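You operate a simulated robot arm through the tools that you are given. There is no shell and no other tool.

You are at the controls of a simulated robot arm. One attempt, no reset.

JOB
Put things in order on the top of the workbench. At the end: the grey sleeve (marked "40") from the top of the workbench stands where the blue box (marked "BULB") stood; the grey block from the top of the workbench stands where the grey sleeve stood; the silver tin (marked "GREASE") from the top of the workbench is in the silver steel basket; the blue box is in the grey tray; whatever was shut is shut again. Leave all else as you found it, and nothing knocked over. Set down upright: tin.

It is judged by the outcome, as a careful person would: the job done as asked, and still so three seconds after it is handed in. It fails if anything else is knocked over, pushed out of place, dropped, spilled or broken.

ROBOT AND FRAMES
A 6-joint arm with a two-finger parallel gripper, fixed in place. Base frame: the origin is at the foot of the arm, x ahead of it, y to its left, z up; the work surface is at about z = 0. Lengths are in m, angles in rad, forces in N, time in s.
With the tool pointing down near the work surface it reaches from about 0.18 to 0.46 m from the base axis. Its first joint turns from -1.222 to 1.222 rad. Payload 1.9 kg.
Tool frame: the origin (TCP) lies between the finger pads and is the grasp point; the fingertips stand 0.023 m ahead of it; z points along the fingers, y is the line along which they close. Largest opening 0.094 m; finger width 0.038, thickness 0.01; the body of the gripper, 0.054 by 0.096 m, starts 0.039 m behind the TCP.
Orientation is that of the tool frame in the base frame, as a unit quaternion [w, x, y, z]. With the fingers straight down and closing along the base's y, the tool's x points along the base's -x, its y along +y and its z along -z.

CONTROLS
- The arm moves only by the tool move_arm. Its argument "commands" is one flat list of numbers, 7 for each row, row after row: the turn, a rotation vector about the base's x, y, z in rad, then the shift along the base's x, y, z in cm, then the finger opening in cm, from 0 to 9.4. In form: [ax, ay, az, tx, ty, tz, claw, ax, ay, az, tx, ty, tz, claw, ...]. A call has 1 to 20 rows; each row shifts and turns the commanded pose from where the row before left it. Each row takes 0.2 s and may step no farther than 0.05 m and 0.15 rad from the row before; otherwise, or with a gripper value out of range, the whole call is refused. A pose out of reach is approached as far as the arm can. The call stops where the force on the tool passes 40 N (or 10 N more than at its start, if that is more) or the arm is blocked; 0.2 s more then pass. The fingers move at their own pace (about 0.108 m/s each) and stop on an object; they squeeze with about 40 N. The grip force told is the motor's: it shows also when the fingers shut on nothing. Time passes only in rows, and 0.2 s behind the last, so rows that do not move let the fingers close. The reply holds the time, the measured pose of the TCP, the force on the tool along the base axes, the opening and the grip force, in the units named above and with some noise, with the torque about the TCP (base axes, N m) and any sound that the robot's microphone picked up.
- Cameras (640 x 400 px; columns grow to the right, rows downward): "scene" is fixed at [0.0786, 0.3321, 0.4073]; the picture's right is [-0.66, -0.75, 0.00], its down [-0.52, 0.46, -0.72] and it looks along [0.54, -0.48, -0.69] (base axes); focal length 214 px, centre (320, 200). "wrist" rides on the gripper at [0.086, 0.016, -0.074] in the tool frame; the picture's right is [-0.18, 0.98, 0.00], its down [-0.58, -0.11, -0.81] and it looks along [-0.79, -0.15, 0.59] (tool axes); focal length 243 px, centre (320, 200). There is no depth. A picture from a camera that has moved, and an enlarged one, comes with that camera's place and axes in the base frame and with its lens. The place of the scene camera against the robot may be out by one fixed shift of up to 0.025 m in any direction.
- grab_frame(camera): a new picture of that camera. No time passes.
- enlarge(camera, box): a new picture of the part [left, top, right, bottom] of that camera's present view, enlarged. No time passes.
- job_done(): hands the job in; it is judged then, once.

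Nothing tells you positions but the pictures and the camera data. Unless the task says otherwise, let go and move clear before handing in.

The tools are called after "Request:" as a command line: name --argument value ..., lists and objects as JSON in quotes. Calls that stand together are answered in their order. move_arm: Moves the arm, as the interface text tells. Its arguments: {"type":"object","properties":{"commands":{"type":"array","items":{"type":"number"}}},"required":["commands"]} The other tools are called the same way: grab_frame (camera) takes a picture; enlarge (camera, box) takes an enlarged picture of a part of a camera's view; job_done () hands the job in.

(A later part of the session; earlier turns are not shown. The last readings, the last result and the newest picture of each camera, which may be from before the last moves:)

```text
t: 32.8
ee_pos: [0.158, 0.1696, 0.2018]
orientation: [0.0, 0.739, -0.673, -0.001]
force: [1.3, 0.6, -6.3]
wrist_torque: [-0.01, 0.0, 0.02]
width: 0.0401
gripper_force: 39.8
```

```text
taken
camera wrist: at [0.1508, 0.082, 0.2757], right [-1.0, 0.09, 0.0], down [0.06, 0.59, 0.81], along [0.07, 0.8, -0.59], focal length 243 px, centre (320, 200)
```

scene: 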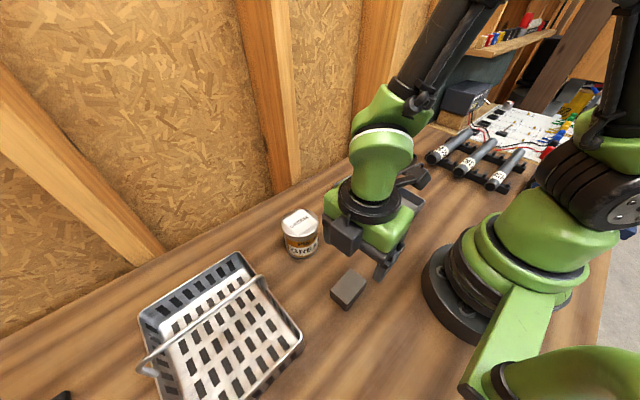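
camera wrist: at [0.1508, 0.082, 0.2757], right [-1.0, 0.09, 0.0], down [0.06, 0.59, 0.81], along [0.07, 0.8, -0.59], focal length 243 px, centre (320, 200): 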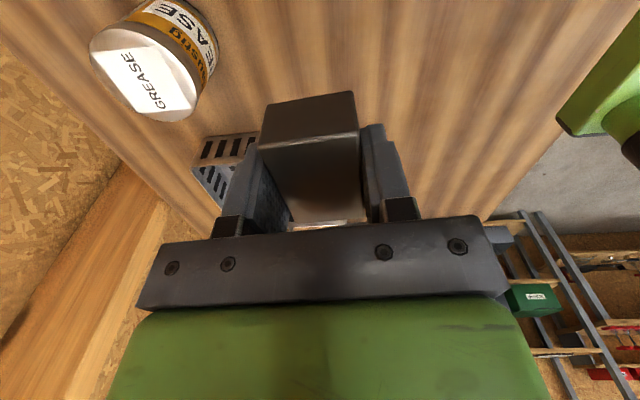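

The block is held and weighs about 0.6 kg. I'll carry it in an arc in front of the base to the sleeve's old spot, turning the tool as I go.

Request:
move_arm --commands '[0, 0, -0.1429, 1.02, -1.9, 0, 0, 0, 0, -0.1429, 1.02, -1.9, 0, 0, 0, 0, -0.1429, 1.02, -1.9, 0, 0, 0, 0, -0.1429, 1.02, -1.9, 0, 0, 0, 0, -0.1429, 1.02, -1.9, 0, 0, 0, 0, -0.1429, 1.02, -1.9, 0, 0, 0, 0, -0.1429, 1.02, -1.9, 0, 0, 0, 0, -0.1429, 1.02, -1.9, 0, 0, 0, 0, -0.1429, 1.02, -1.9, 0, 0, 0, 0, -0.1429, 1.02, -1.9, 0, 0, 0, 0, -0.1429, 1.02, -1.9, 0, 0]'

Request:
grab_frame --camera "wrist"

```text
t: 35.2
ee_pos: [0.2709, -0.0404, 0.2012]
orientation: [0.001, -0.045, 0.999, -0.001]
force: [-0.2, -0.3, -5.9]
wrist_torque: [0.0, 0.02, -0.02]
width: 0.04
gripper_force: 40.4
```

```text
taken
camera wrist: at [0.1838, -0.0315, 0.2755], right [0.1, 1.0, 0.0], down [0.59, -0.06, 0.81], along [0.8, -0.08, -0.59], focal length 243 px, centre (320, 200)
```

wrist: 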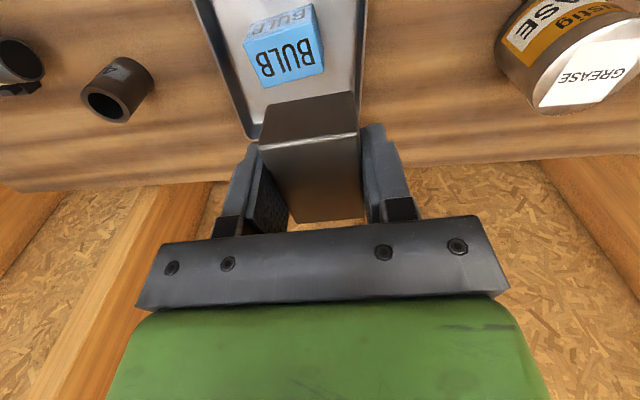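

The block is still firm in the grip, and the sleeve's "4…" label is now in view. I'll continue to the sleeve's old spot.

Request:
move_arm --commands '[0, 0, -0.1429, -1.202, -1.878, 0, 0, 0, 0, -0.1429, -1.202, -1.878, 0, 0, 0, 0, -0.1429, -1.202, -1.878, 0, 0, 0, 0, -0.1429, -1.202, -1.878, 0, 0, 0, 0, -0.1429, -1.202, -1.878, 0, 0, 0, 0, -0.1429, -1.202, -1.878, 0, 0, 0, 0, -0.1429, -1.202, -1.878, 0, 0, 0, 0, -0.1429, -1.202, -1.878, 0, 0, 0, 0, -0.1429, -1.202, -1.878, 0, 0, 0, 0, -0.1429, -1.202, -1.878, 0, 0, 0, 0, -0.1429, -1.202, -1.878, 0, 0, 0, 0, 0, 0, 0, 0, 0]'

Request:
grab_frame --camera "wrist"

Request:
grab_frame --camera "scene"

```text
t: 37.8
ee_pos: [0.1392, -0.2458, 0.202]
orientation: [0.0, 0.676, 0.737, -0.001]
force: [0.4, 0.5, -5.5]
wrist_torque: [-0.04, 0.02, 0.03]
width: 0.0399
gripper_force: 39.4
```

```text
taken
camera wrist: at [0.148, -0.1582, 0.2753], right [1.0, -0.1, 0.0], down [-0.06, -0.59, 0.81], along [-0.08, -0.8, -0.59], focal length 243 px, centre (320, 200)
```

wrist: 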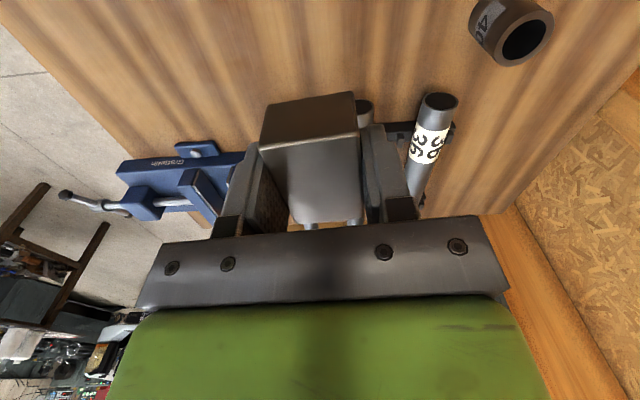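

```text
taken
```

scene: 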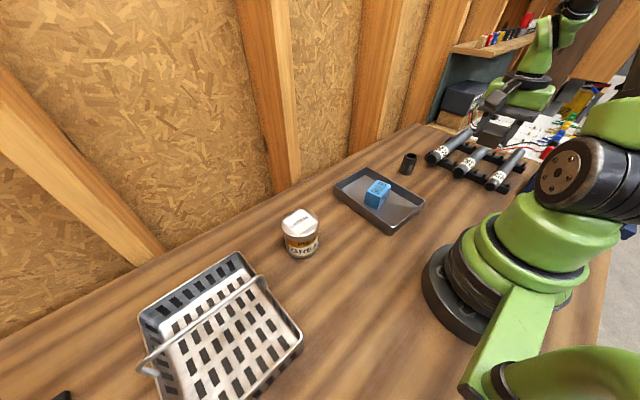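

It's over (0.139, -0.246), with the pipe ends about 3 cm clear of where the block will sit. I'll lower it.

Request:
move_arm --commands '[0, 0, 0, -0.05, -0.1, -4.0, 0, 0, 0, 0, 0, 0, -4.0, 0, 0, 0, 0, 0, 0, -4.0, 0, 0, 0, 0, 0, 0, -3.0, 0, 0, 0, 0, 0, 0, -1.5, 0, 0, 0, 0, 0, 0, -0.6, 0, 0, 0, 0, 0, 0, 0, 0]'

Request:
grab_frame --camera "wrist"

Request:
enlarge --camera "scene" --box '[380, 100, 560, 220]'

```text
t: 39.4
ee_pos: [0.1393, -0.2464, 0.0303]
orientation: [-0.001, 0.675, 0.737, 0.0]
force: [-0.6, 0.1, -5.8]
wrist_torque: [0.03, 0.02, 0.0]
width: 0.0397
gripper_force: 39.8
```

```text
taken
camera wrist: at [0.1481, -0.1592, 0.1044], right [1.0, -0.1, 0.0], down [-0.06, -0.59, 0.81], along [-0.08, -0.8, -0.59], focal length 243 px, centre (320, 200)
```

wrist: 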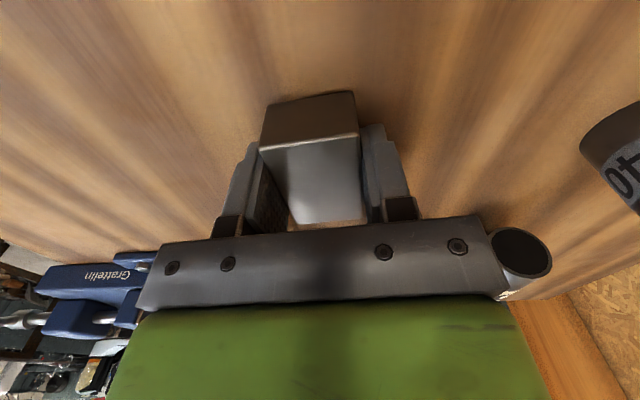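

```text
3.33 times, centred on (470, 160) of scene
camera zoom: at [0.0786, 0.3321, 0.4073], right [-0.66, -0.75, 0.0], down [-0.52, 0.46, -0.72], along [0.54, -0.48, -0.69], focal length 715 px, centre (-180, 333)
```

zoom: 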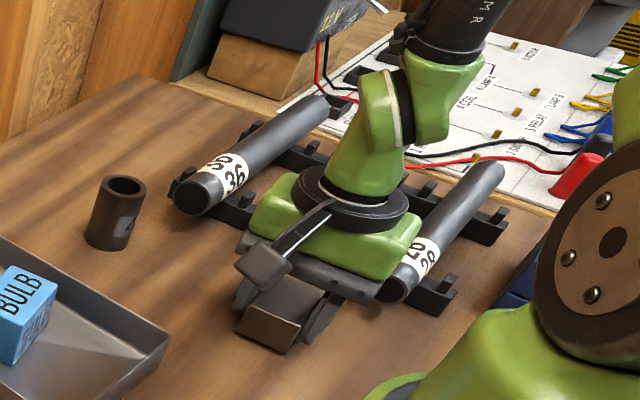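

I'm a few millimetres above contact. I'll step down gently.

Request:
move_arm --commands '[0, 0, 0, 0, 0, -0.1, 0, 0, 0, 0, 0, 0, -0.1, 0, 0, 0, 0, 0, 0, -0.08, 0]'

```text
t: 40.2
ee_pos: [0.1387, -0.2476, 0.0278]
orientation: [0.0, 0.676, 0.737, 0.0]
force: [-0.4, 0.9, -5.2]
wrist_torque: [0.02, 0.01, 0.03]
width: 0.0398
gripper_force: 39.3
```

Request:
move_arm --commands '[0, 0, 0, 0, 0, -0.06, 0, 0, 0, 0, 0, 0, -0.06, 0]'

```text
t: 40.8
ee_pos: [0.1395, -0.2476, 0.0256]
orientation: [0.0, 0.675, 0.738, 0.001]
force: [-7.6, 6.3, 27.8]
wrist_torque: [0.1, 0.14, 0.13]
width: 0.0399
gripper_force: 39.6
```

It's in contact. I'll relieve the press slightly, release, and go straight up.

Request:
move_arm --commands '[0, 0, 0, 0, 0, 0.06, 0, 0, 0, 0, 0, 0, 0, 4.4, 0, 0, 0, 0, 0, 0, 6.0, 0, 0, 0, 0, 0, 0, 7.0, 0, 0, 0, 0, 0, 1.5, 7.0, 0, 0, 0, 0, 0, 3.5, 7.0, 0, 0, 0, 0, 0, 4.0, 7.0, 0, 0, 0, 0, 0, 4.0, 7.0, 0, 0, 0, 0, 0, 0, 7.0]'

Request:
grab_frame --camera "wrist"

Request:
enlarge --camera "wrist" --box '[240, 0, 400, 110]'

Request:
enlarge --camera "scene" --box '[340, 100, 560, 240]'

```text
t: 42.8
ee_pos: [0.1377, -0.2481, 0.1574]
orientation: [-0.001, 0.675, 0.737, 0.0]
force: [0.3, -0.5, 0.4]
wrist_torque: [-0.02, -0.01, 0.02]
width: 0.0701
gripper_force: 0.1
```

```text
taken
camera wrist: at [0.1477, -0.1603, 0.2321], right [1.0, -0.1, 0.0], down [-0.06, -0.59, 0.81], along [-0.08, -0.8, -0.59], focal length 243 px, centre (320, 200)
```

wrist: 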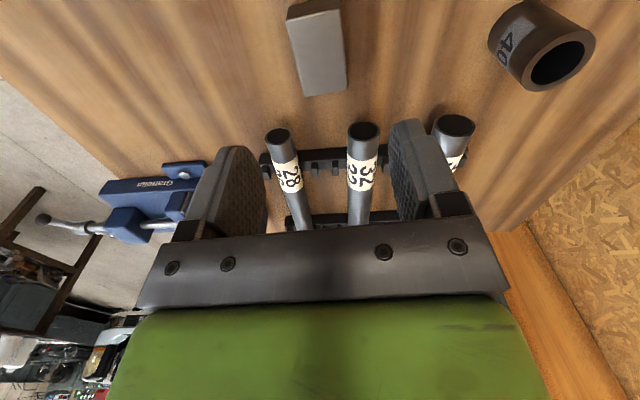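

```text
3.64 times, centred on (320, 55) of wrist
camera zoom: at [0.1477, -0.1603, 0.2321], right [1.0, -0.1, 0.0], down [-0.06, -0.59, 0.81], along [-0.08, -0.8, -0.59], focal length 882 px, centre (320, 727)
```

zoom: 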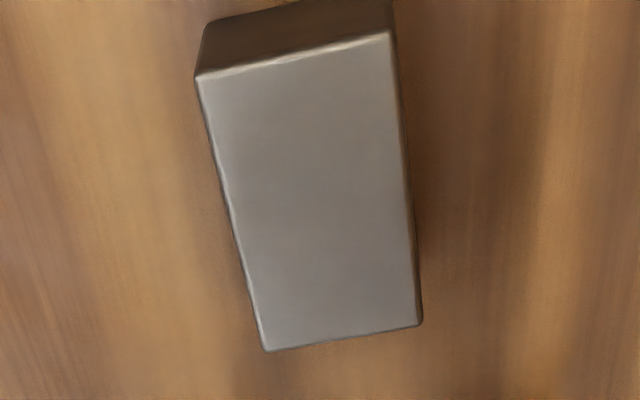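

```text
2.86 times, centred on (450, 170) of scene
camera zoom: at [0.0786, 0.3321, 0.4073], right [-0.66, -0.75, 0.0], down [-0.52, 0.46, -0.72], along [0.54, -0.48, -0.69], focal length 613 px, centre (-51, 286)
```

zoom: 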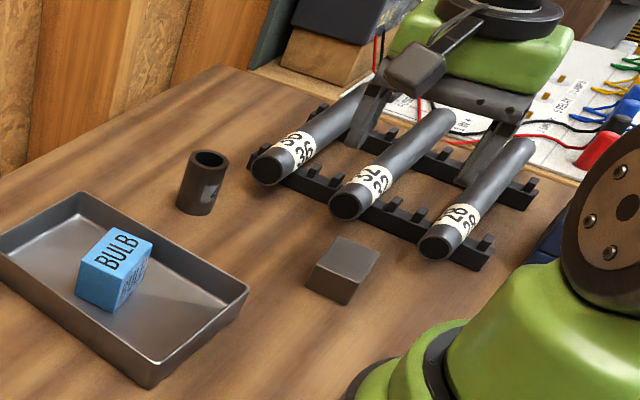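

The block stands where the sleeve was, and the "40" on the sleeve is readable at its new spot. Now I'll swing back left and study the tin and basket.

Request:
move_arm --commands '[0, 0, 0.141, 1.3, 2.1, 1.2, 7.0, 0, 0, 0.141, 1.3, 2.1, 1.2, 7.0, 0, 0, 0.141, 1.3, 2.1, 1.2, 7.0, 0, 0, 0.141, 1.3, 2.1, 1.2, 7.0, 0, 0, 0.141, 1.3, 2.1, 1.2, 7.0, 0, 0, 0.141, 1.3, 2.1, 1.2, 7.0, 0, 0, 0.141, 1.3, 2.1, 1.2, 7.0, 0, 0, 0.141, 1.3, 2.1, 1.2, 7.0, 0, 0, 0.141, 1.3, 2.1, 1.2, 7.0, 0, 0, 0.141, 1.3, 2.1, 1.2, 9.4, 0, 0, 0.141, -0.76, 2.2, 0.25, 9.4, 0, 0, 0.141, -0.76, 2.2, 0.25, 9.4, 0, 0, 0.141, -0.76, 2.2, 0.25, 9.4, 0, 0, 0.141, -0.76, 2.2, 0.25, 9.4, 0, 0, 0.141, -0.76, 2.2, 0.25, 9.4, 0, 0, 0.141, -0.76, 2.2, 0.25, 9.4, 0, 0, 0.141, -0.76, 2.2, 0.25, 9.4, 0, 0, 0.141, -0.76, 2.2, 0.25, 9.4, 0, 0, 0.141, -0.76, 2.2, 0.25, 9.4]'

Request:
grab_frame --camera "wrist"

Request:
grab_frame --camera "scene"

```text
t: 46.8
ee_pos: [0.1999, 0.1606, 0.2998]
orientation: [0.0, -0.563, 0.826, 0.0]
force: [-0.5, 0.2, -0.8]
wrist_torque: [0.0, 0.0, -0.03]
width: 0.094
gripper_force: 0.1
```

```text
taken
camera wrist: at [0.1549, 0.0869, 0.3737], right [-0.85, 0.53, 0.0], down [0.31, 0.5, 0.81], along [0.43, 0.68, -0.59], focal length 243 px, centre (320, 200)
```

wrist: 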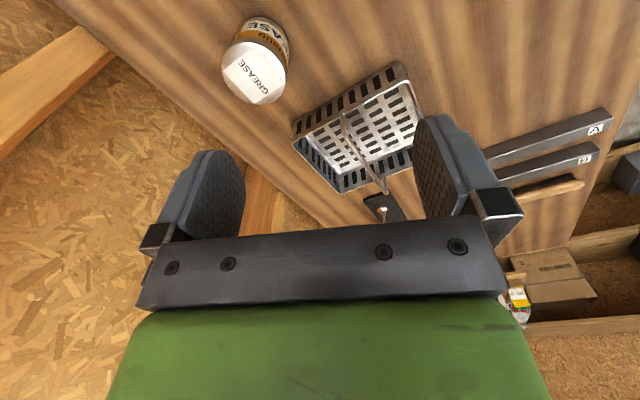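

```text
taken
```

scene: 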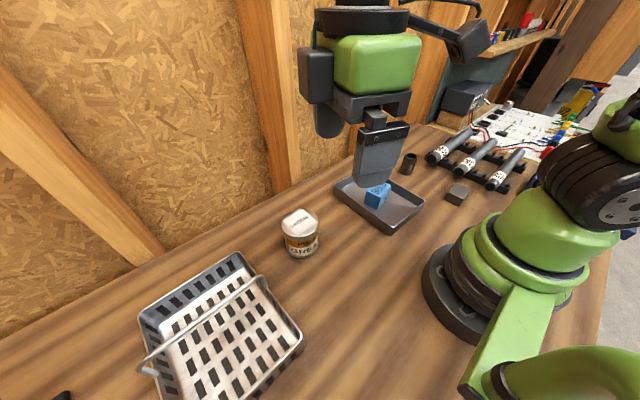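

Request:
enlarge --camera "wrist" --box '[270, 50, 450, 220]'

Request:
enlarge --camera "wrist" --box '[200, 0, 320, 110]'

Request:
enlarge --camera "scene" --box '[110, 230, 330, 400]'

```text
2.35 times, centred on (360, 135) of wrist
camera zoom: at [0.1549, 0.0869, 0.3737], right [-0.85, 0.53, 0.0], down [0.31, 0.5, 0.81], along [0.43, 0.68, -0.59], focal length 571 px, centre (226, 353)
```

zoom: 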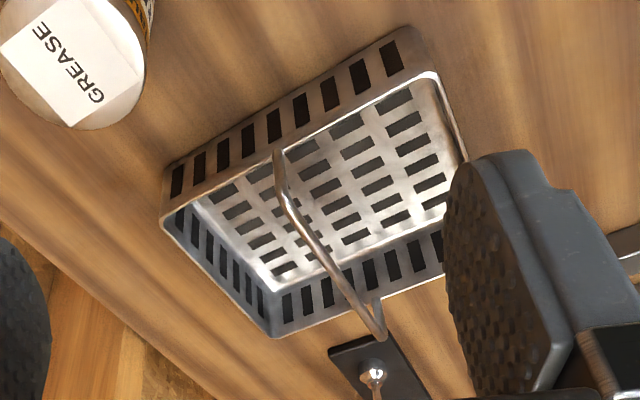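

```text
3.64 times, centred on (260, 55) of wrist
camera zoom: at [0.1549, 0.0869, 0.3737], right [-0.85, 0.53, 0.0], down [0.31, 0.5, 0.81], along [0.43, 0.68, -0.59], focal length 882 px, centre (538, 727)
```

zoom: 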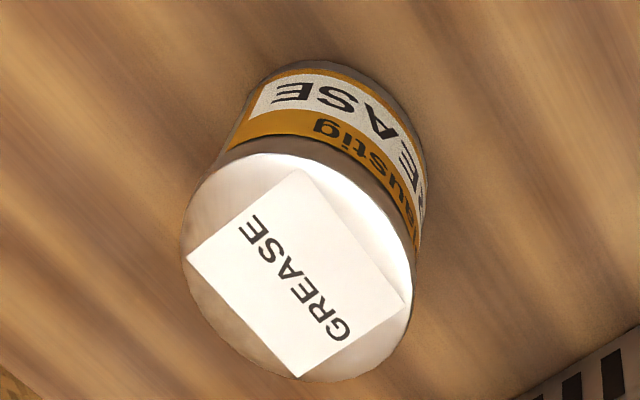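

```text
2.35 times, centred on (220, 315) of scene
camera zoom: at [0.0786, 0.3321, 0.4073], right [-0.66, -0.75, 0.0], down [-0.52, 0.46, -0.72], along [0.54, -0.48, -0.69], focal length 505 px, centre (555, -71)
```

zoom: 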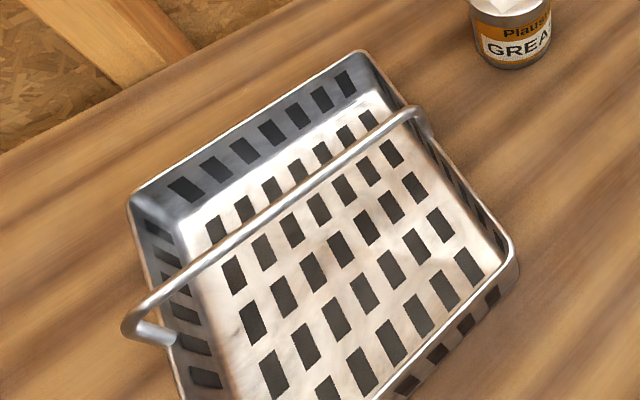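

The basket spans x ≈ 0.145–0.335 and y ≈ 0.29–0.448, with walls about 0.063 high. Its upright handle runs along y at x ≈ 0.241, about 0.1 high, so the tin must go into the nearer half at about (0.192, 0.368) with the fingers closing along y. I'll hover over the tin in that orientation to fix its position.

Request:
move_arm --commands '[0, 0, -0.1496, 1.19, 0.055, -1.25, 9.4, 0, 0, -0.1496, 1.19, 0.055, -1.25, 9.4, 0, 0, -0.1496, 1.19, 0.055, -1.25, 9.4, 0, 0, -0.1496, 1.19, 0.055, -1.25, 9.4, 0, 0, -0.1496, 1.19, 0.055, -1.25, 9.4, 0, 0, -0.1496, 1.19, 0.055, -1.25, 9.4, 0, 0, -0.1496, 1.19, 0.055, -1.25, 9.4, 0, 0, -0.1496, 1.19, 0.055, -1.25, 9.4, 0, 0, 0, 0, 0, 0, 9.4]'

Request:
grab_frame --camera "wrist"

Request:
enlarge --camera "wrist" --box '[240, 0, 400, 110]'

```text
t: 48.8
ee_pos: [0.2966, 0.1654, 0.1987]
orientation: [0.0, 0.001, 1.0, 0.0]
force: [-0.4, -0.8, 0.0]
wrist_torque: [-0.01, -0.02, 0.02]
width: 0.0939
gripper_force: 0.1
```

```text
taken
camera wrist: at [0.2102, 0.1817, 0.2731], right [0.19, 0.98, 0.0], down [0.58, -0.11, 0.81], along [0.79, -0.15, -0.59], focal length 243 px, centre (320, 200)
```

wrist: 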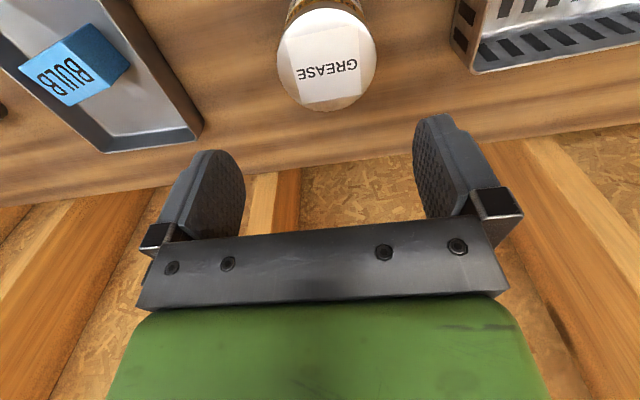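

```text
3.64 times, centred on (320, 55) of wrist
camera zoom: at [0.2102, 0.1817, 0.2731], right [0.19, 0.98, 0.0], down [0.58, -0.11, 0.81], along [0.79, -0.15, -0.59], focal length 882 px, centre (320, 727)
```

zoom: 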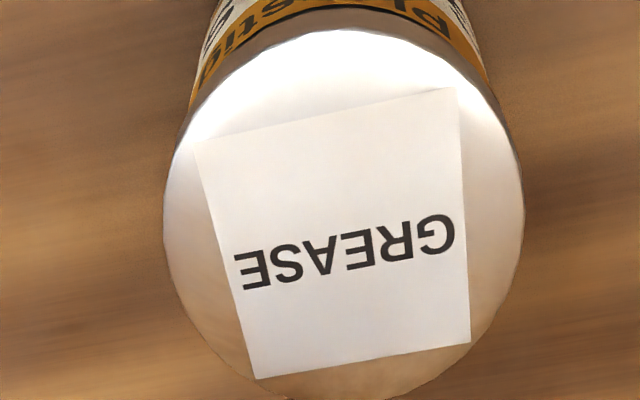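

The tin's centre measures about (0.293, 0.170). I'll come down closer and check centring between the fingers before enclosing it.

Request:
move_arm --commands '[0, 0, 0, -0.2, 0.45, -2.5, 9.4, 0, 0, 0, 0, 0, -2.3, 9.4, 0, 0, 0, 0, 0, 0, 9.4]'

Request:
grab_frame --camera "wrist"

Request:
enlarge --camera "wrist" --box '[220, 0, 420, 150]'

Request:
enlarge --camera "scene" --box '[230, 130, 400, 290]'

```text
t: 49.6
ee_pos: [0.2942, 0.1703, 0.1515]
orientation: [0.0, 0.0, 1.0, 0.0]
force: [-0.5, -1.1, 0.7]
wrist_torque: [0.02, 0.01, -0.01]
width: 0.094
gripper_force: 0.0
```

```text
taken
camera wrist: at [0.2085, 0.1866, 0.2252], right [0.18, 0.98, 0.0], down [0.58, -0.11, 0.81], along [0.79, -0.15, -0.59], focal length 243 px, centre (320, 200)
```

wrist: 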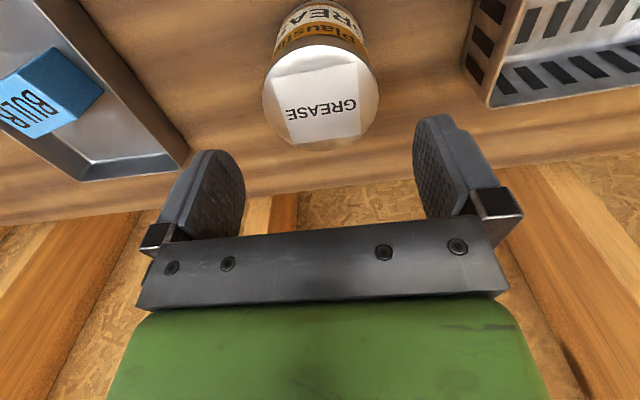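

```text
2.67 times, centred on (320, 75) of wrist
camera zoom: at [0.2085, 0.1866, 0.2252], right [0.18, 0.98, 0.0], down [0.58, -0.11, 0.81], along [0.79, -0.15, -0.59], focal length 647 px, centre (320, 533)
```

zoom: 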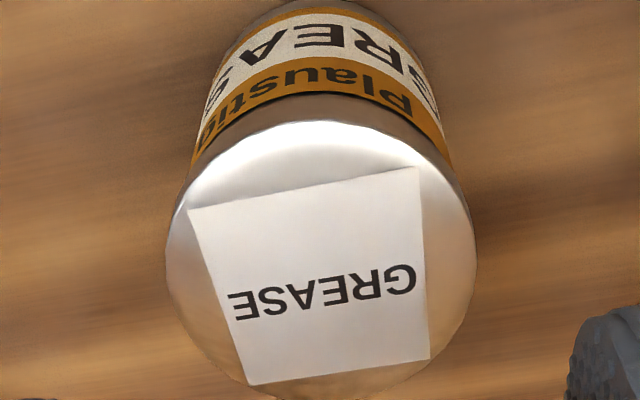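

```text
2.50 times, centred on (315, 210) of scene
camera zoom: at [0.0786, 0.3321, 0.4073], right [-0.66, -0.75, 0.0], down [-0.52, 0.46, -0.72], along [0.54, -0.48, -0.69], focal length 536 px, centre (332, 175)
```

zoom: 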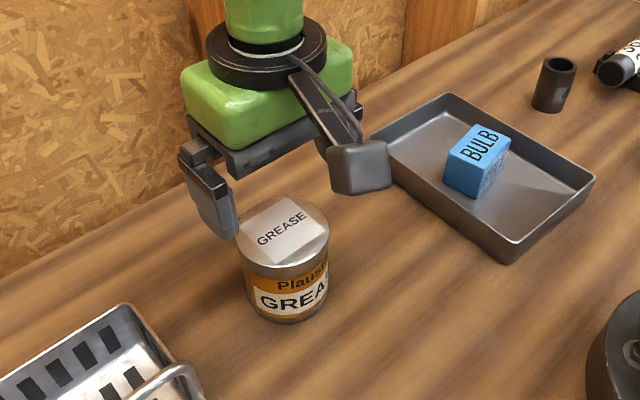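

The tin is centred in y between the fingers with about 1 cm to spare each side. I'll descend around it and grip.

Request:
move_arm --commands '[0, 0, 0, -0.1, 0, -2.5, 9.4, 0, 0, 0, 0, 0, -2.5, 9.4, 0, 0, 0, 0, 0, -2.5, 9.4, 0, 0, 0, 0, 0, -1.6, 9.4, 0, 0, 0, 0, 0, 0, 9.4]'

Request:
grab_frame --camera "wrist"

Request:
enlarge --camera "scene" --box '[230, 130, 400, 290]'

```text
t: 50.8
ee_pos: [0.2924, 0.1714, 0.0599]
orientation: [-0.001, -0.001, 1.0, 0.0]
force: [-0.1, 0.1, 0.1]
wrist_torque: [-0.01, 0.0, -0.01]
width: 0.0942
gripper_force: 0.0
```

```text
taken
camera wrist: at [0.2074, 0.1869, 0.1341], right [0.18, 0.98, 0.0], down [0.58, -0.11, 0.81], along [0.79, -0.15, -0.59], focal length 243 px, centre (320, 200)
```

wrist: 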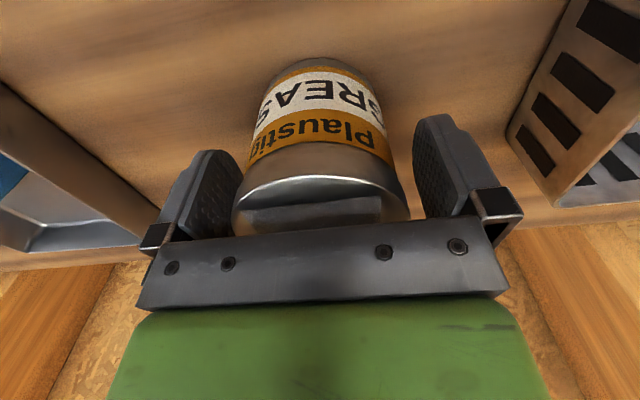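

```text
2.50 times, centred on (315, 210) of scene
camera zoom: at [0.0786, 0.3321, 0.4073], right [-0.66, -0.75, 0.0], down [-0.52, 0.46, -0.72], along [0.54, -0.48, -0.69], focal length 536 px, centre (332, 175)
```

zoom: 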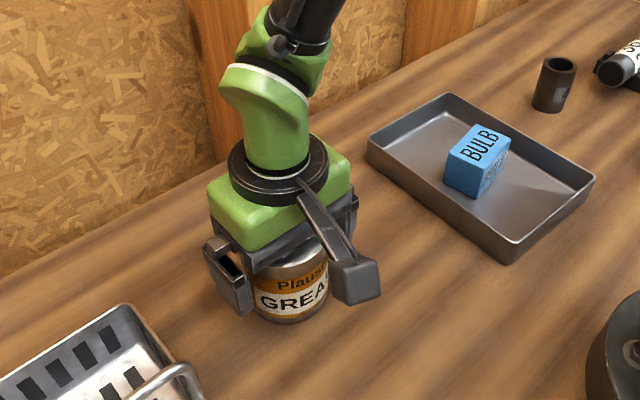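

The fingers straddle the tin. I'll close and check the grip.

Request:
move_arm --commands '[0, 0, 0, 0, 0, 0, 7.5, 0, 0, 0, 0, 0, 0, 0, 0, 0, 0, 0, 0, 0, 0, 0, 0, 0, 0, 0, 0, 0]'

Request:
grab_frame --camera "wrist"

```text
t: 51.8
ee_pos: [0.293, 0.1705, 0.0596]
orientation: [0.001, -0.001, 1.0, -0.001]
force: [0.1, 0.2, -0.4]
wrist_torque: [-0.07, -0.03, 0.02]
width: 0.0736
gripper_force: 40.2
```

```text
taken
camera wrist: at [0.2074, 0.1868, 0.1343], right [0.18, 0.98, 0.0], down [0.58, -0.11, 0.81], along [0.79, -0.15, -0.59], focal length 243 px, centre (320, 200)
```

wrist: 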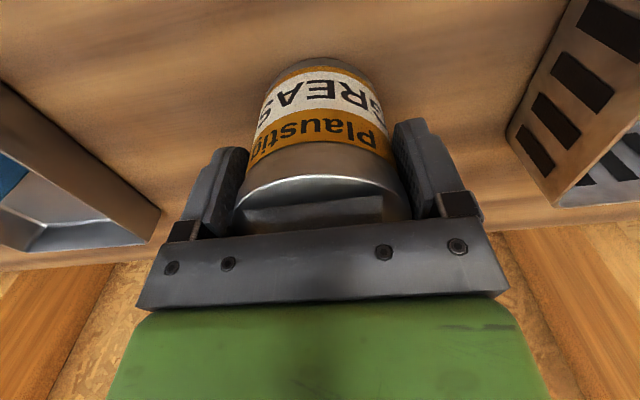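

The tin is gripped cleanly at 0.0736 m. My two estimates of the basket differ by several millimetres, and the half-bay leaves only a few millimetres each side. So I'll set the tin free where it stands and measure the basket properly first.

Request:
move_arm --commands '[0, 0, 0, 0, 0, 0, 8.0, 0, 0, 0, 0, 0, 0, 9.4, 0, 0, 0, 0, 0, 0, 9.4, 0, 0, 0, 0, 0, 2.5, 9.4, 0, 0, 0, 0, 0, 3.5, 9.4, 0, 0, 0, 0, 0, 4.0, 9.4, 0, 0, 0, 0, 0, 4.0, 9.4, 0, 0, 0.1428, -0.92, 0.73, 0.91, 9.4, 0, 0, 0.1428, -0.92, 0.73, 0.91, 9.4, 0, 0, 0.1428, -0.92, 0.73, 0.91, 9.4, 0, 0, 0.1428, -0.92, 0.73, 0.91, 9.4, 0, 0, 0.1428, -0.92, 0.73, 0.91, 9.4, 0, 0, 0.1428, -0.92, 0.73, 0.91, 9.4, 0, 0, 0.1428, -0.92, 0.73, 0.91, 9.4, 0, 0, 0.1428, -0.92, 0.73, 0.91, 9.4, 0, 0, 0.1428, -0.92, 0.73, 0.91, 9.4, 0, 0, 0.1428, -0.92, 0.73, 0.91, 9.4, 0, 0, 0.1428, -0.92, 0.73, 0.91, 9.4, 0, 0, 0, 0, 0, 0, 9.4]'

Request:
grab_frame --camera "wrist"

Request:
enlarge --camera "wrist" --box '[220, 20, 440, 200]'

Request:
grab_frame --camera "scene"

```text
t: 55.8
ee_pos: [0.1905, 0.2498, 0.302]
orientation: [0.0, 0.708, -0.706, 0.0]
force: [-0.6, 0.8, 0.0]
wrist_torque: [0.0, 0.01, 0.04]
width: 0.0939
gripper_force: 0.1
```

```text
taken
camera wrist: at [0.1758, 0.1645, 0.3749], right [-0.98, 0.18, 0.0], down [0.11, 0.58, 0.81], along [0.15, 0.79, -0.59], focal length 243 px, centre (320, 200)
```

wrist: 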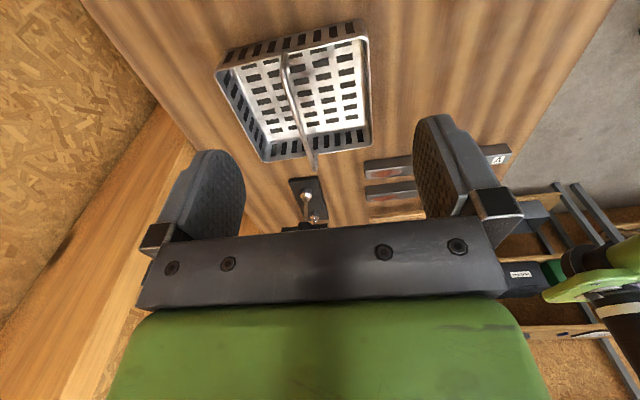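

```text
2.22 times, centred on (330, 110) of wrist
camera zoom: at [0.1758, 0.1645, 0.3749], right [-0.98, 0.18, 0.0], down [0.11, 0.58, 0.81], along [0.15, 0.79, -0.59], focal length 539 px, centre (298, 400)
```

zoom: 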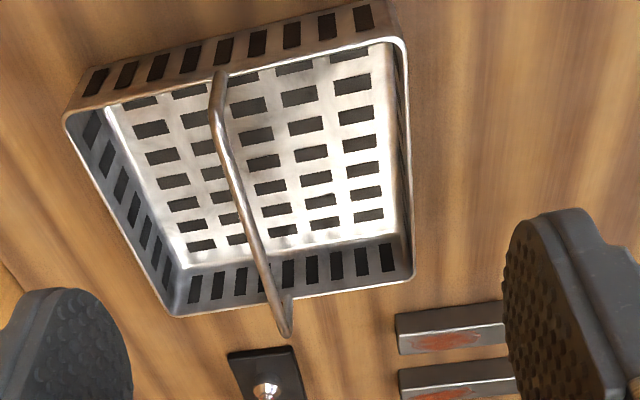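

```text
taken
```

scene: 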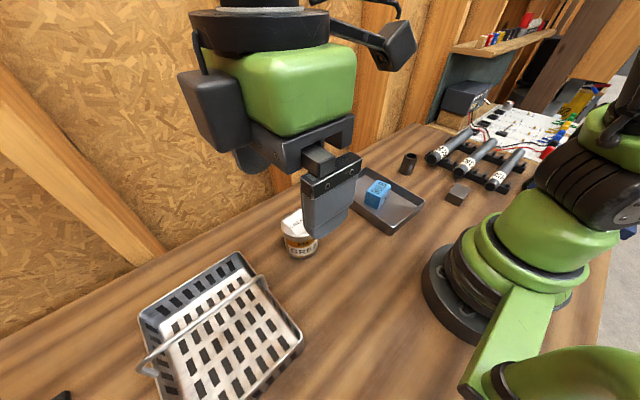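

Measured properly, the basket's near wall is at x ≈ 0.143–0.146 and the handle at x ≈ 0.2395. The near bay is therefore about 0.089 m wide, centred at x ≈ 0.191. I'll retrace exactly to the tin.

Request:
move_arm --commands '[0, 0, -0.1428, 0.92, -0.73, -0.91, 9.4, 0, 0, -0.1428, 0.92, -0.73, -0.91, 9.4, 0, 0, -0.1428, 0.92, -0.73, -0.91, 9.4, 0, 0, -0.1428, 0.92, -0.73, -0.91, 9.4, 0, 0, -0.1428, 0.92, -0.73, -0.91, 9.4, 0, 0, -0.1428, 0.92, -0.73, -0.91, 9.4, 0, 0, -0.1428, 0.92, -0.73, -0.91, 9.4, 0, 0, -0.1428, 0.92, -0.73, -0.91, 9.4, 0, 0, -0.1428, 0.92, -0.73, -0.91, 9.4, 0, 0, -0.1428, 0.92, -0.73, -0.91, 9.4, 0, 0, -0.1428, 0.92, -0.73, -0.91, 9.4, 0, 0, 0, 0, 0, -2.5, 9.4, 0, 0, 0, 0, 0, -2.5, 9.4, 0, 0, 0, 0, 0, 0, 9.4]'

Request:
grab_frame --camera "wrist"

```text
t: 58.8
ee_pos: [0.2922, 0.1709, 0.1495]
orientation: [0.0, 0.0, 1.0, 0.0]
force: [-0.4, -0.5, -0.6]
wrist_torque: [-0.01, 0.0, 0.01]
width: 0.0937
gripper_force: 0.1
```

```text
taken
camera wrist: at [0.2067, 0.1867, 0.2246], right [0.18, 0.98, 0.0], down [0.58, -0.11, 0.81], along [0.79, -0.15, -0.59], focal length 243 px, centre (320, 200)
```

wrist: 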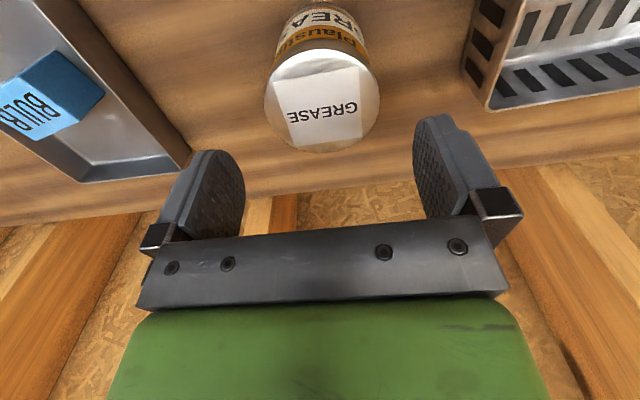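

I'm aligned over the tin again. I'll descend, grip and make a small test lift.

Request:
move_arm --commands '[0, 0, 0, 0, 0, -2.5, 9.4, 0, 0, 0, 0, 0, -2.5, 9.4, 0, 0, 0, 0, 0, -2.5, 9.4, 0, 0, 0, 0, 0, -1.5, 9.4, 0, 0, 0, 0, 0, 0, 9.4, 0, 0, 0, 0, 0, 0, 7.5, 0, 0, 0, 0, 0, 0, 0, 0, 0, 0, 0, 0, 0, 0, 0, 0, 0, 0, 0, 0, 0, 0, 0, 0, 0, 0, 1.0, 0, 0, 0, 0, 0, 0, 2.0, 0, 0, 0, 0, 0, 0, 0, 0]'

Request:
grab_frame --camera "wrist"

Request:
enlarge --camera "scene" --box '[230, 130, 400, 290]'

```text
t: 61.4
ee_pos: [0.2927, 0.1693, 0.0907]
orientation: [0.0, -0.001, 1.0, 0.0]
force: [-0.3, 0.5, -4.3]
wrist_torque: [0.0, 0.0, 0.01]
width: 0.0735
gripper_force: 40.5
```

```text
taken
camera wrist: at [0.2064, 0.1864, 0.1645], right [0.18, 0.98, 0.0], down [0.58, -0.11, 0.81], along [0.79, -0.15, -0.59], focal length 243 px, centre (320, 200)
```

wrist: 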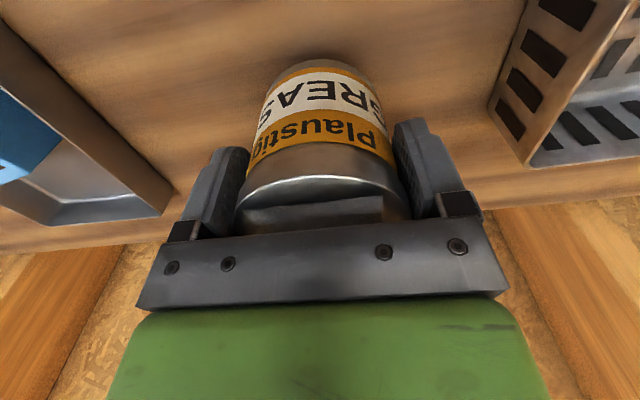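

```text
2.50 times, centred on (315, 210) of scene
camera zoom: at [0.0786, 0.3321, 0.4073], right [-0.66, -0.75, 0.0], down [-0.52, 0.46, -0.72], along [0.54, -0.48, -0.69], focal length 536 px, centre (332, 175)
```

zoom: 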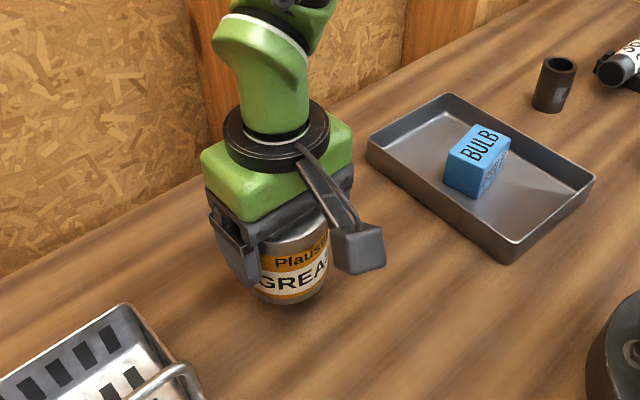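

The tin is held, weighs about 0.43 kg and hangs upright. I'll raise it well above the handle height and carry it over the near bay of the basket.

Request:
move_arm --commands '[0, 0, 0, 0, 0, 4.0, 0, 0, 0, 0, 0, 0, 4.0, 0, 0, 0, 0, 0, 0, 4.0, 0, 0, 0, 0, -2.03, 2.0, 0, 0, 0, 0, 0, -2.03, 2.0, 0, 0, 0, 0, 0, -2.03, 2.0, 0, 0, 0, 0, 0, -2.03, 2.0, 0, 0, 0, 0, 0, -2.03, 2.0, 0, 0, 0, 0, 0, 0, 2.4, 0, 0, 0, 0, 0, 0, 2.4, 0, 0, 0, 0, 0, 0, 2.4, 0, 0, 0, 0, 0, 0, 2.35, 0, 0, 0, 0, 0, 0, 0, 0, 0]'

Request:
grab_frame --camera "wrist"

Request:
grab_frame --camera "scene"

```text
t: 64.2
ee_pos: [0.1913, 0.3651, 0.2101]
orientation: [0.0, 0.0, 1.0, 0.0]
force: [-0.1, 0.8, -4.1]
wrist_torque: [0.0, 0.04, -0.03]
width: 0.0736
gripper_force: 40.6
```

```text
taken
camera wrist: at [0.1052, 0.3818, 0.2849], right [0.18, 0.98, 0.0], down [0.58, -0.11, 0.81], along [0.79, -0.15, -0.59], focal length 243 px, centre (320, 200)
```

wrist: 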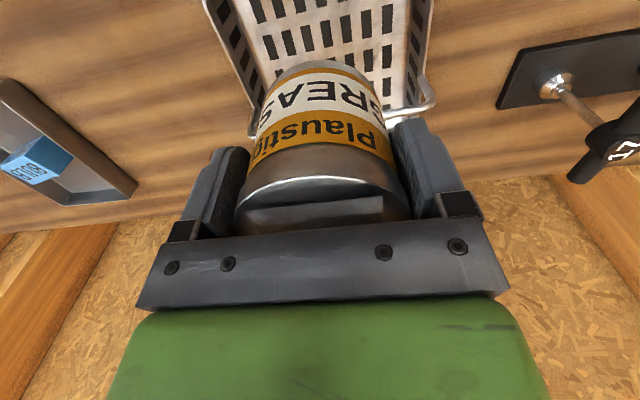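

```text
taken
```

scene: 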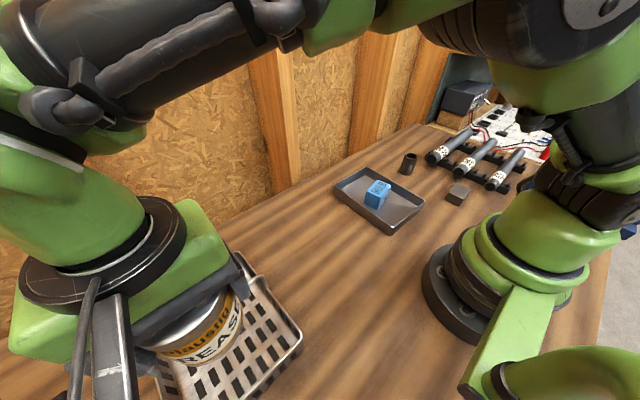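

The handle's end is visible just right of the tin. I'll enlarge to check clearances before lowering.

Request:
enlarge --camera "wrist" --box '[200, 0, 450, 150]'

Request:
enlarge --camera "scene" --box '[90, 220, 330, 400]'

```text
2.56 times, centred on (325, 75) of wrist
camera zoom: at [0.1052, 0.3818, 0.2849], right [0.18, 0.98, 0.0], down [0.58, -0.11, 0.81], along [0.79, -0.15, -0.59], focal length 621 px, centre (307, 520)
```

zoom: 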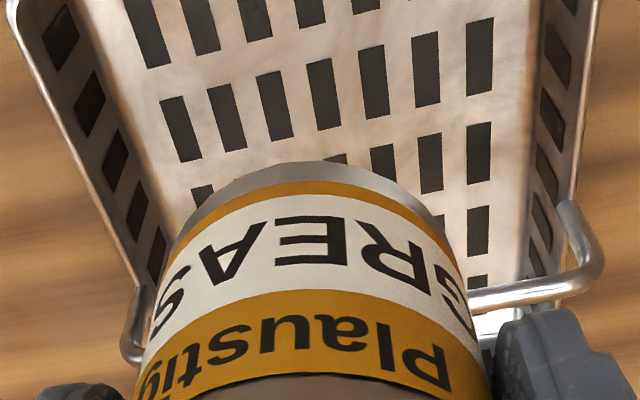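

```text
2.22 times, centred on (210, 310) of scene
camera zoom: at [0.0786, 0.3321, 0.4073], right [-0.66, -0.75, 0.0], down [-0.52, 0.46, -0.72], along [0.54, -0.48, -0.69], focal length 477 px, centre (564, -44)
```

zoom: 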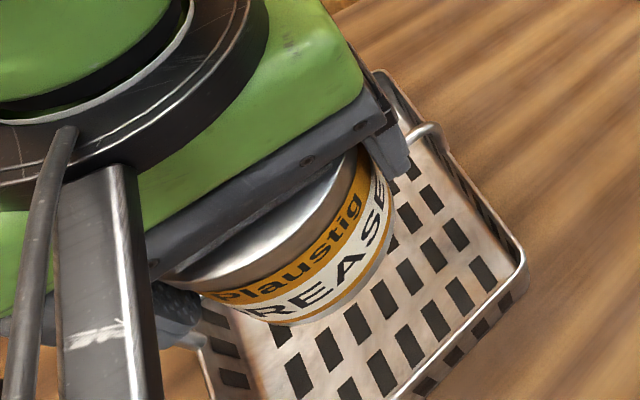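

The handle is at x ≈ 0.2385 and the tin would span 0.155–0.228, so there's about 7 mm of clearance on both sides. I'll lower partway and check again.

Request:
move_arm --commands '[0, 0, 0, 0, 0, -2.5, 0, 0, 0, 0, 0, 0, -2.5, 0, 0, 0, 0, 0, 0, -2.5, 0, 0, 0, 0, 0, 0, 0, 0]'

Request:
grab_frame --camera "wrist"

Request:
enlarge --camera "scene" --box '[90, 220, 330, 400]'

```text
t: 65.2
ee_pos: [0.1903, 0.3655, 0.134]
orientation: [0.001, -0.002, 1.0, 0.0]
force: [0.6, 0.3, -3.9]
wrist_torque: [0.02, 0.05, 0.0]
width: 0.0736
gripper_force: 40.2
```

```text
taken
camera wrist: at [0.1049, 0.3821, 0.2091], right [0.18, 0.98, 0.0], down [0.58, -0.11, 0.81], along [0.79, -0.15, -0.59], focal length 243 px, centre (320, 200)
```

wrist: 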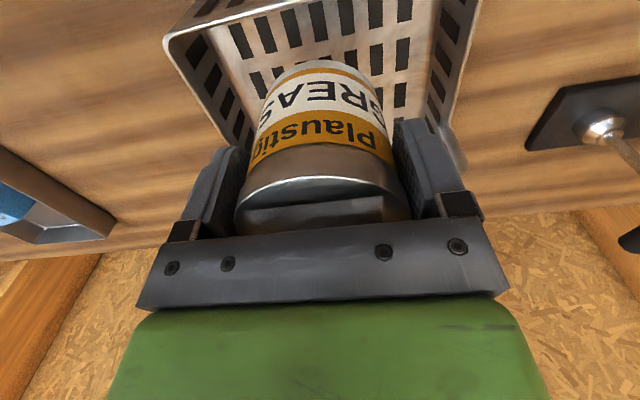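

```text
2.22 times, centred on (210, 310) of scene
camera zoom: at [0.0786, 0.3321, 0.4073], right [-0.66, -0.75, 0.0], down [-0.52, 0.46, -0.72], along [0.54, -0.48, -0.69], focal length 477 px, centre (564, -44)
```

zoom: 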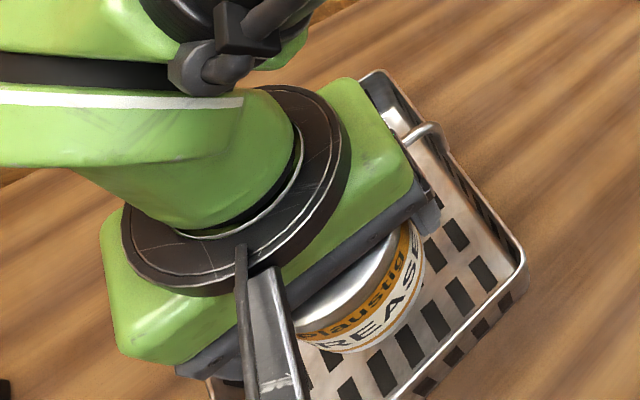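

The tin is inside the bay outline and clear of the near wall (rim at x ≈ 0.144) and the handle. I'll lower further.

Request:
move_arm --commands '[0, 0, 0, 0.05, 0, -1.5, 0, 0, 0, 0, 0, 0, -1.5, 0, 0, 0, 0, 0, 0, -1.5, 0, 0, 0, 0, 0, 0, -1.2, 0, 0, 0, 0, 0, 0, 0, 0]'

Request:
grab_frame --camera "wrist"

Request:
enlarge --camera "scene" --box '[90, 220, 330, 400]'

```text
t: 66.4
ee_pos: [0.1905, 0.3662, 0.0788]
orientation: [0.0, 0.0, 1.0, 0.0]
force: [0.2, -0.8, -4.0]
wrist_torque: [-0.01, 0.02, -0.01]
width: 0.0733
gripper_force: 39.9
```

```text
taken
camera wrist: at [0.1053, 0.3824, 0.1526], right [0.18, 0.98, 0.0], down [0.58, -0.11, 0.81], along [0.79, -0.15, -0.59], focal length 243 px, centre (320, 200)
```

wrist: 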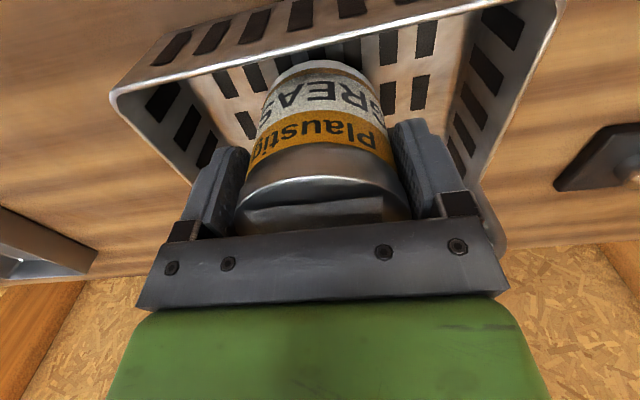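

```text
2.22 times, centred on (210, 310) of scene
camera zoom: at [0.0786, 0.3321, 0.4073], right [-0.66, -0.75, 0.0], down [-0.52, 0.46, -0.72], along [0.54, -0.48, -0.69], focal length 477 px, centre (564, -44)
```

zoom: 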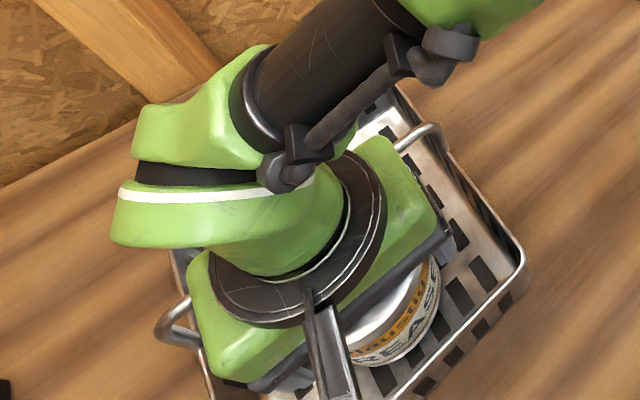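

No contact so far. I'll continue down slowly toward the basket floor.

Request:
move_arm --commands '[0, 0, 0, 0, 0, -0.6, 0, 0, 0, 0, 0, 0, -0.4, 0, 0, 0, 0, 0, 0, -0.2, 0]'

```text
t: 67.2
ee_pos: [0.1914, 0.3659, 0.0662]
orientation: [0.0, -0.002, 1.0, 0.0]
force: [-0.1, -0.2, -3.4]
wrist_torque: [0.0, 0.01, -0.02]
width: 0.0734
gripper_force: 40.1
```

Request:
move_arm --commands '[0, 0, 0, 0, 0, -0.1, 0, 0, 0, 0, 0, 0, -0.08, 0]'

```text
t: 67.8
ee_pos: [0.1915, 0.3669, 0.064]
orientation: [0.0, -0.001, 1.0, 0.001]
force: [0.0, -0.8, -3.2]
wrist_torque: [0.0, -0.05, -0.02]
width: 0.0737
gripper_force: 39.8
```

Request:
move_arm --commands '[0, 0, 0, 0, 0, -0.06, 0, 0, 0, 0, 0, 0, -0.06, 0]'

```text
t: 68.4
ee_pos: [0.1912, 0.3652, 0.0645]
orientation: [0.0, 0.0, 1.0, 0.001]
force: [-3.1, -8.3, 22.1]
wrist_torque: [-0.85, -0.05, -0.12]
width: 0.0733
gripper_force: 40.3
```

The tin is on the basket floor. I'll relieve the press a little, then open gently and check.

Request:
move_arm --commands '[0, 0, 0, 0, 0, 0.06, 0, 0, 0, 0, 0, 0, 0, 7.7, 0, 0, 0, 0, 0, 0, 8.2, 0, 0, 0, 0, 0, 0, 9.0, 0, 0, 0, 0, 0, 0, 9.0]'

Request:
grab_frame --camera "wrist"

Request:
enlarge --camera "scene" --box '[90, 220, 330, 400]'

```text
t: 69.6
ee_pos: [0.1911, 0.3656, 0.0651]
orientation: [0.0, 0.0, 1.0, 0.0]
force: [-0.3, -0.1, -0.2]
wrist_torque: [0.0, 0.01, 0.0]
width: 0.0901
gripper_force: 0.1
```

```text
taken
camera wrist: at [0.1057, 0.3818, 0.1383], right [0.18, 0.98, 0.0], down [0.58, -0.11, 0.81], along [0.79, -0.15, -0.59], focal length 243 px, centre (320, 200)
```

wrist: 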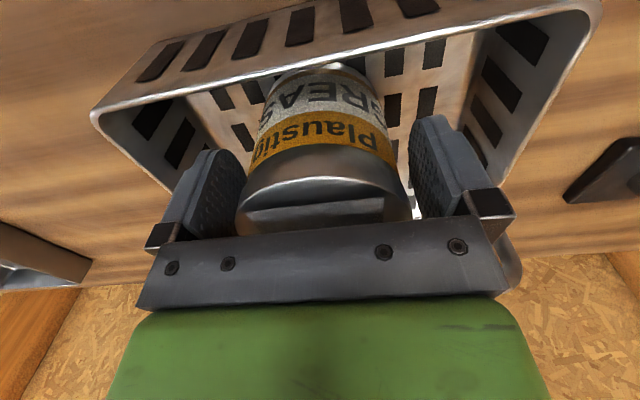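

```text
2.22 times, centred on (210, 310) of scene
camera zoom: at [0.0786, 0.3321, 0.4073], right [-0.66, -0.75, 0.0], down [-0.52, 0.46, -0.72], along [0.54, -0.48, -0.69], focal length 477 px, centre (564, -44)
```

zoom: 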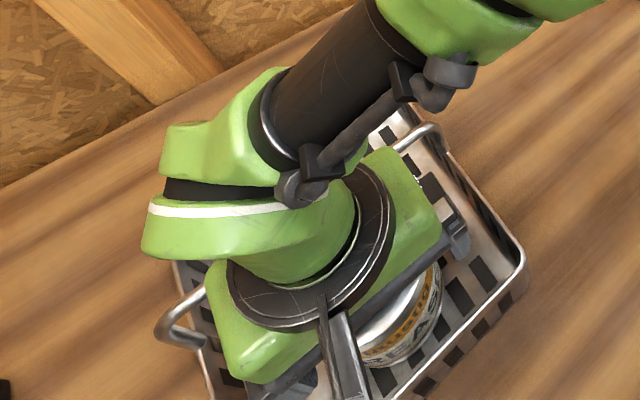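

The tin stands upright in the basket and the fingers are clear. I'll lift straight up and away.

Request:
move_arm --commands '[0, 0, 0, 0, 0, 1.5, 9.0, 0, 0, 0, 0, 0, 2.5, 9.0, 0, 0, 0, 0, 0, 3.5, 9.0, 0, 0, 0, 0, 0, 3.5, 9.0, 0, 0, 0, 0, 0, 4.0, 9.0, 0, 0, 0, 0, 0, 4.0, 9.0, 0, 0, 0, 2.0, -3.5, 1.0, 9.0, 0, 0, 0, 2.0, -3.5, 1.0, 9.0, 0, 0, 0, 2.0, -3.5, 1.0, 9.0, 0, 0, 0, 2.0, -3.5, 1.0, 9.0, 0, 0, 0, 1.0, -3.5, 1.0, 9.0, 0, 0, 0, 1.0, -3.5, 1.0, 9.0, 0, 0, 0, 0, -3.5, 0, 9.0, 0, 0, 0, 0, -3.5, 0, 9.0, 0, 0, 0, 0, -3.5, 0, 9.0, 0, 0, 0, 0, 0, 0, 9.0]'

Request:
grab_frame --camera "scene"

Request:
enlarge --camera "scene" --box '[90, 220, 330, 400]'

Request:
enlarge --camera "scene" --box '[320, 100, 560, 240]'

```text
t: 73.0
ee_pos: [0.2928, 0.0505, 0.3141]
orientation: [-0.001, -0.001, 1.0, -0.001]
force: [0.6, -0.6, -1.2]
wrist_torque: [0.0, 0.01, -0.02]
width: 0.0901
gripper_force: 0.0
```

```text
taken
```

scene: 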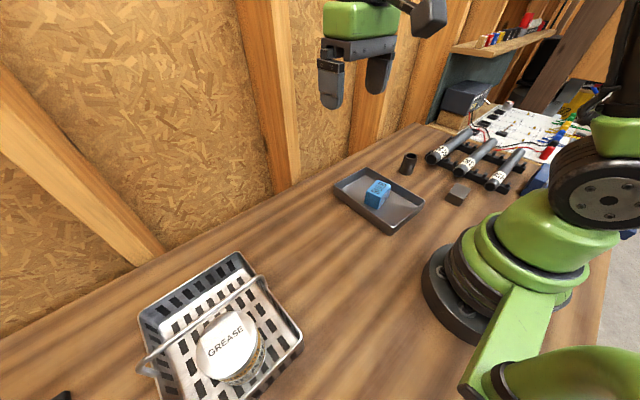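

```text
2.22 times, centred on (210, 310) of scene
camera zoom: at [0.0786, 0.3321, 0.4073], right [-0.66, -0.75, 0.0], down [-0.52, 0.46, -0.72], along [0.54, -0.48, -0.69], focal length 477 px, centre (564, -44)
```

zoom: 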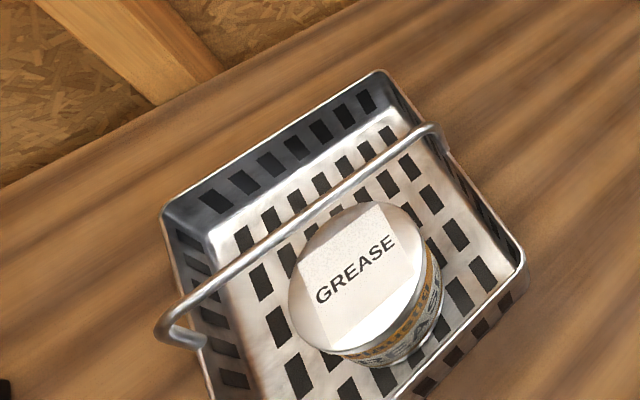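

```text
2.67 times, centred on (440, 170) of scene
camera zoom: at [0.0786, 0.3321, 0.4073], right [-0.66, -0.75, 0.0], down [-0.52, 0.46, -0.72], along [0.54, -0.48, -0.69], focal length 572 px, centre (0, 280)
```

zoom: 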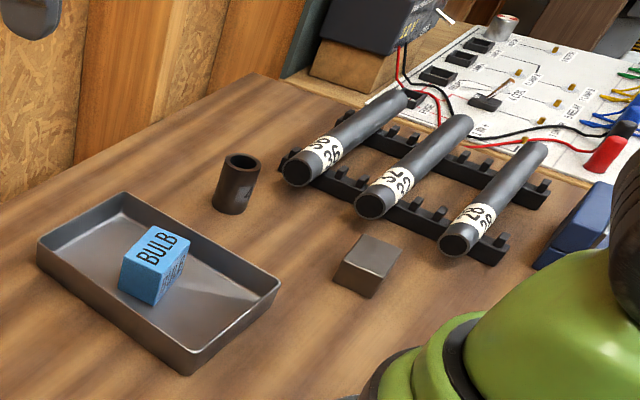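

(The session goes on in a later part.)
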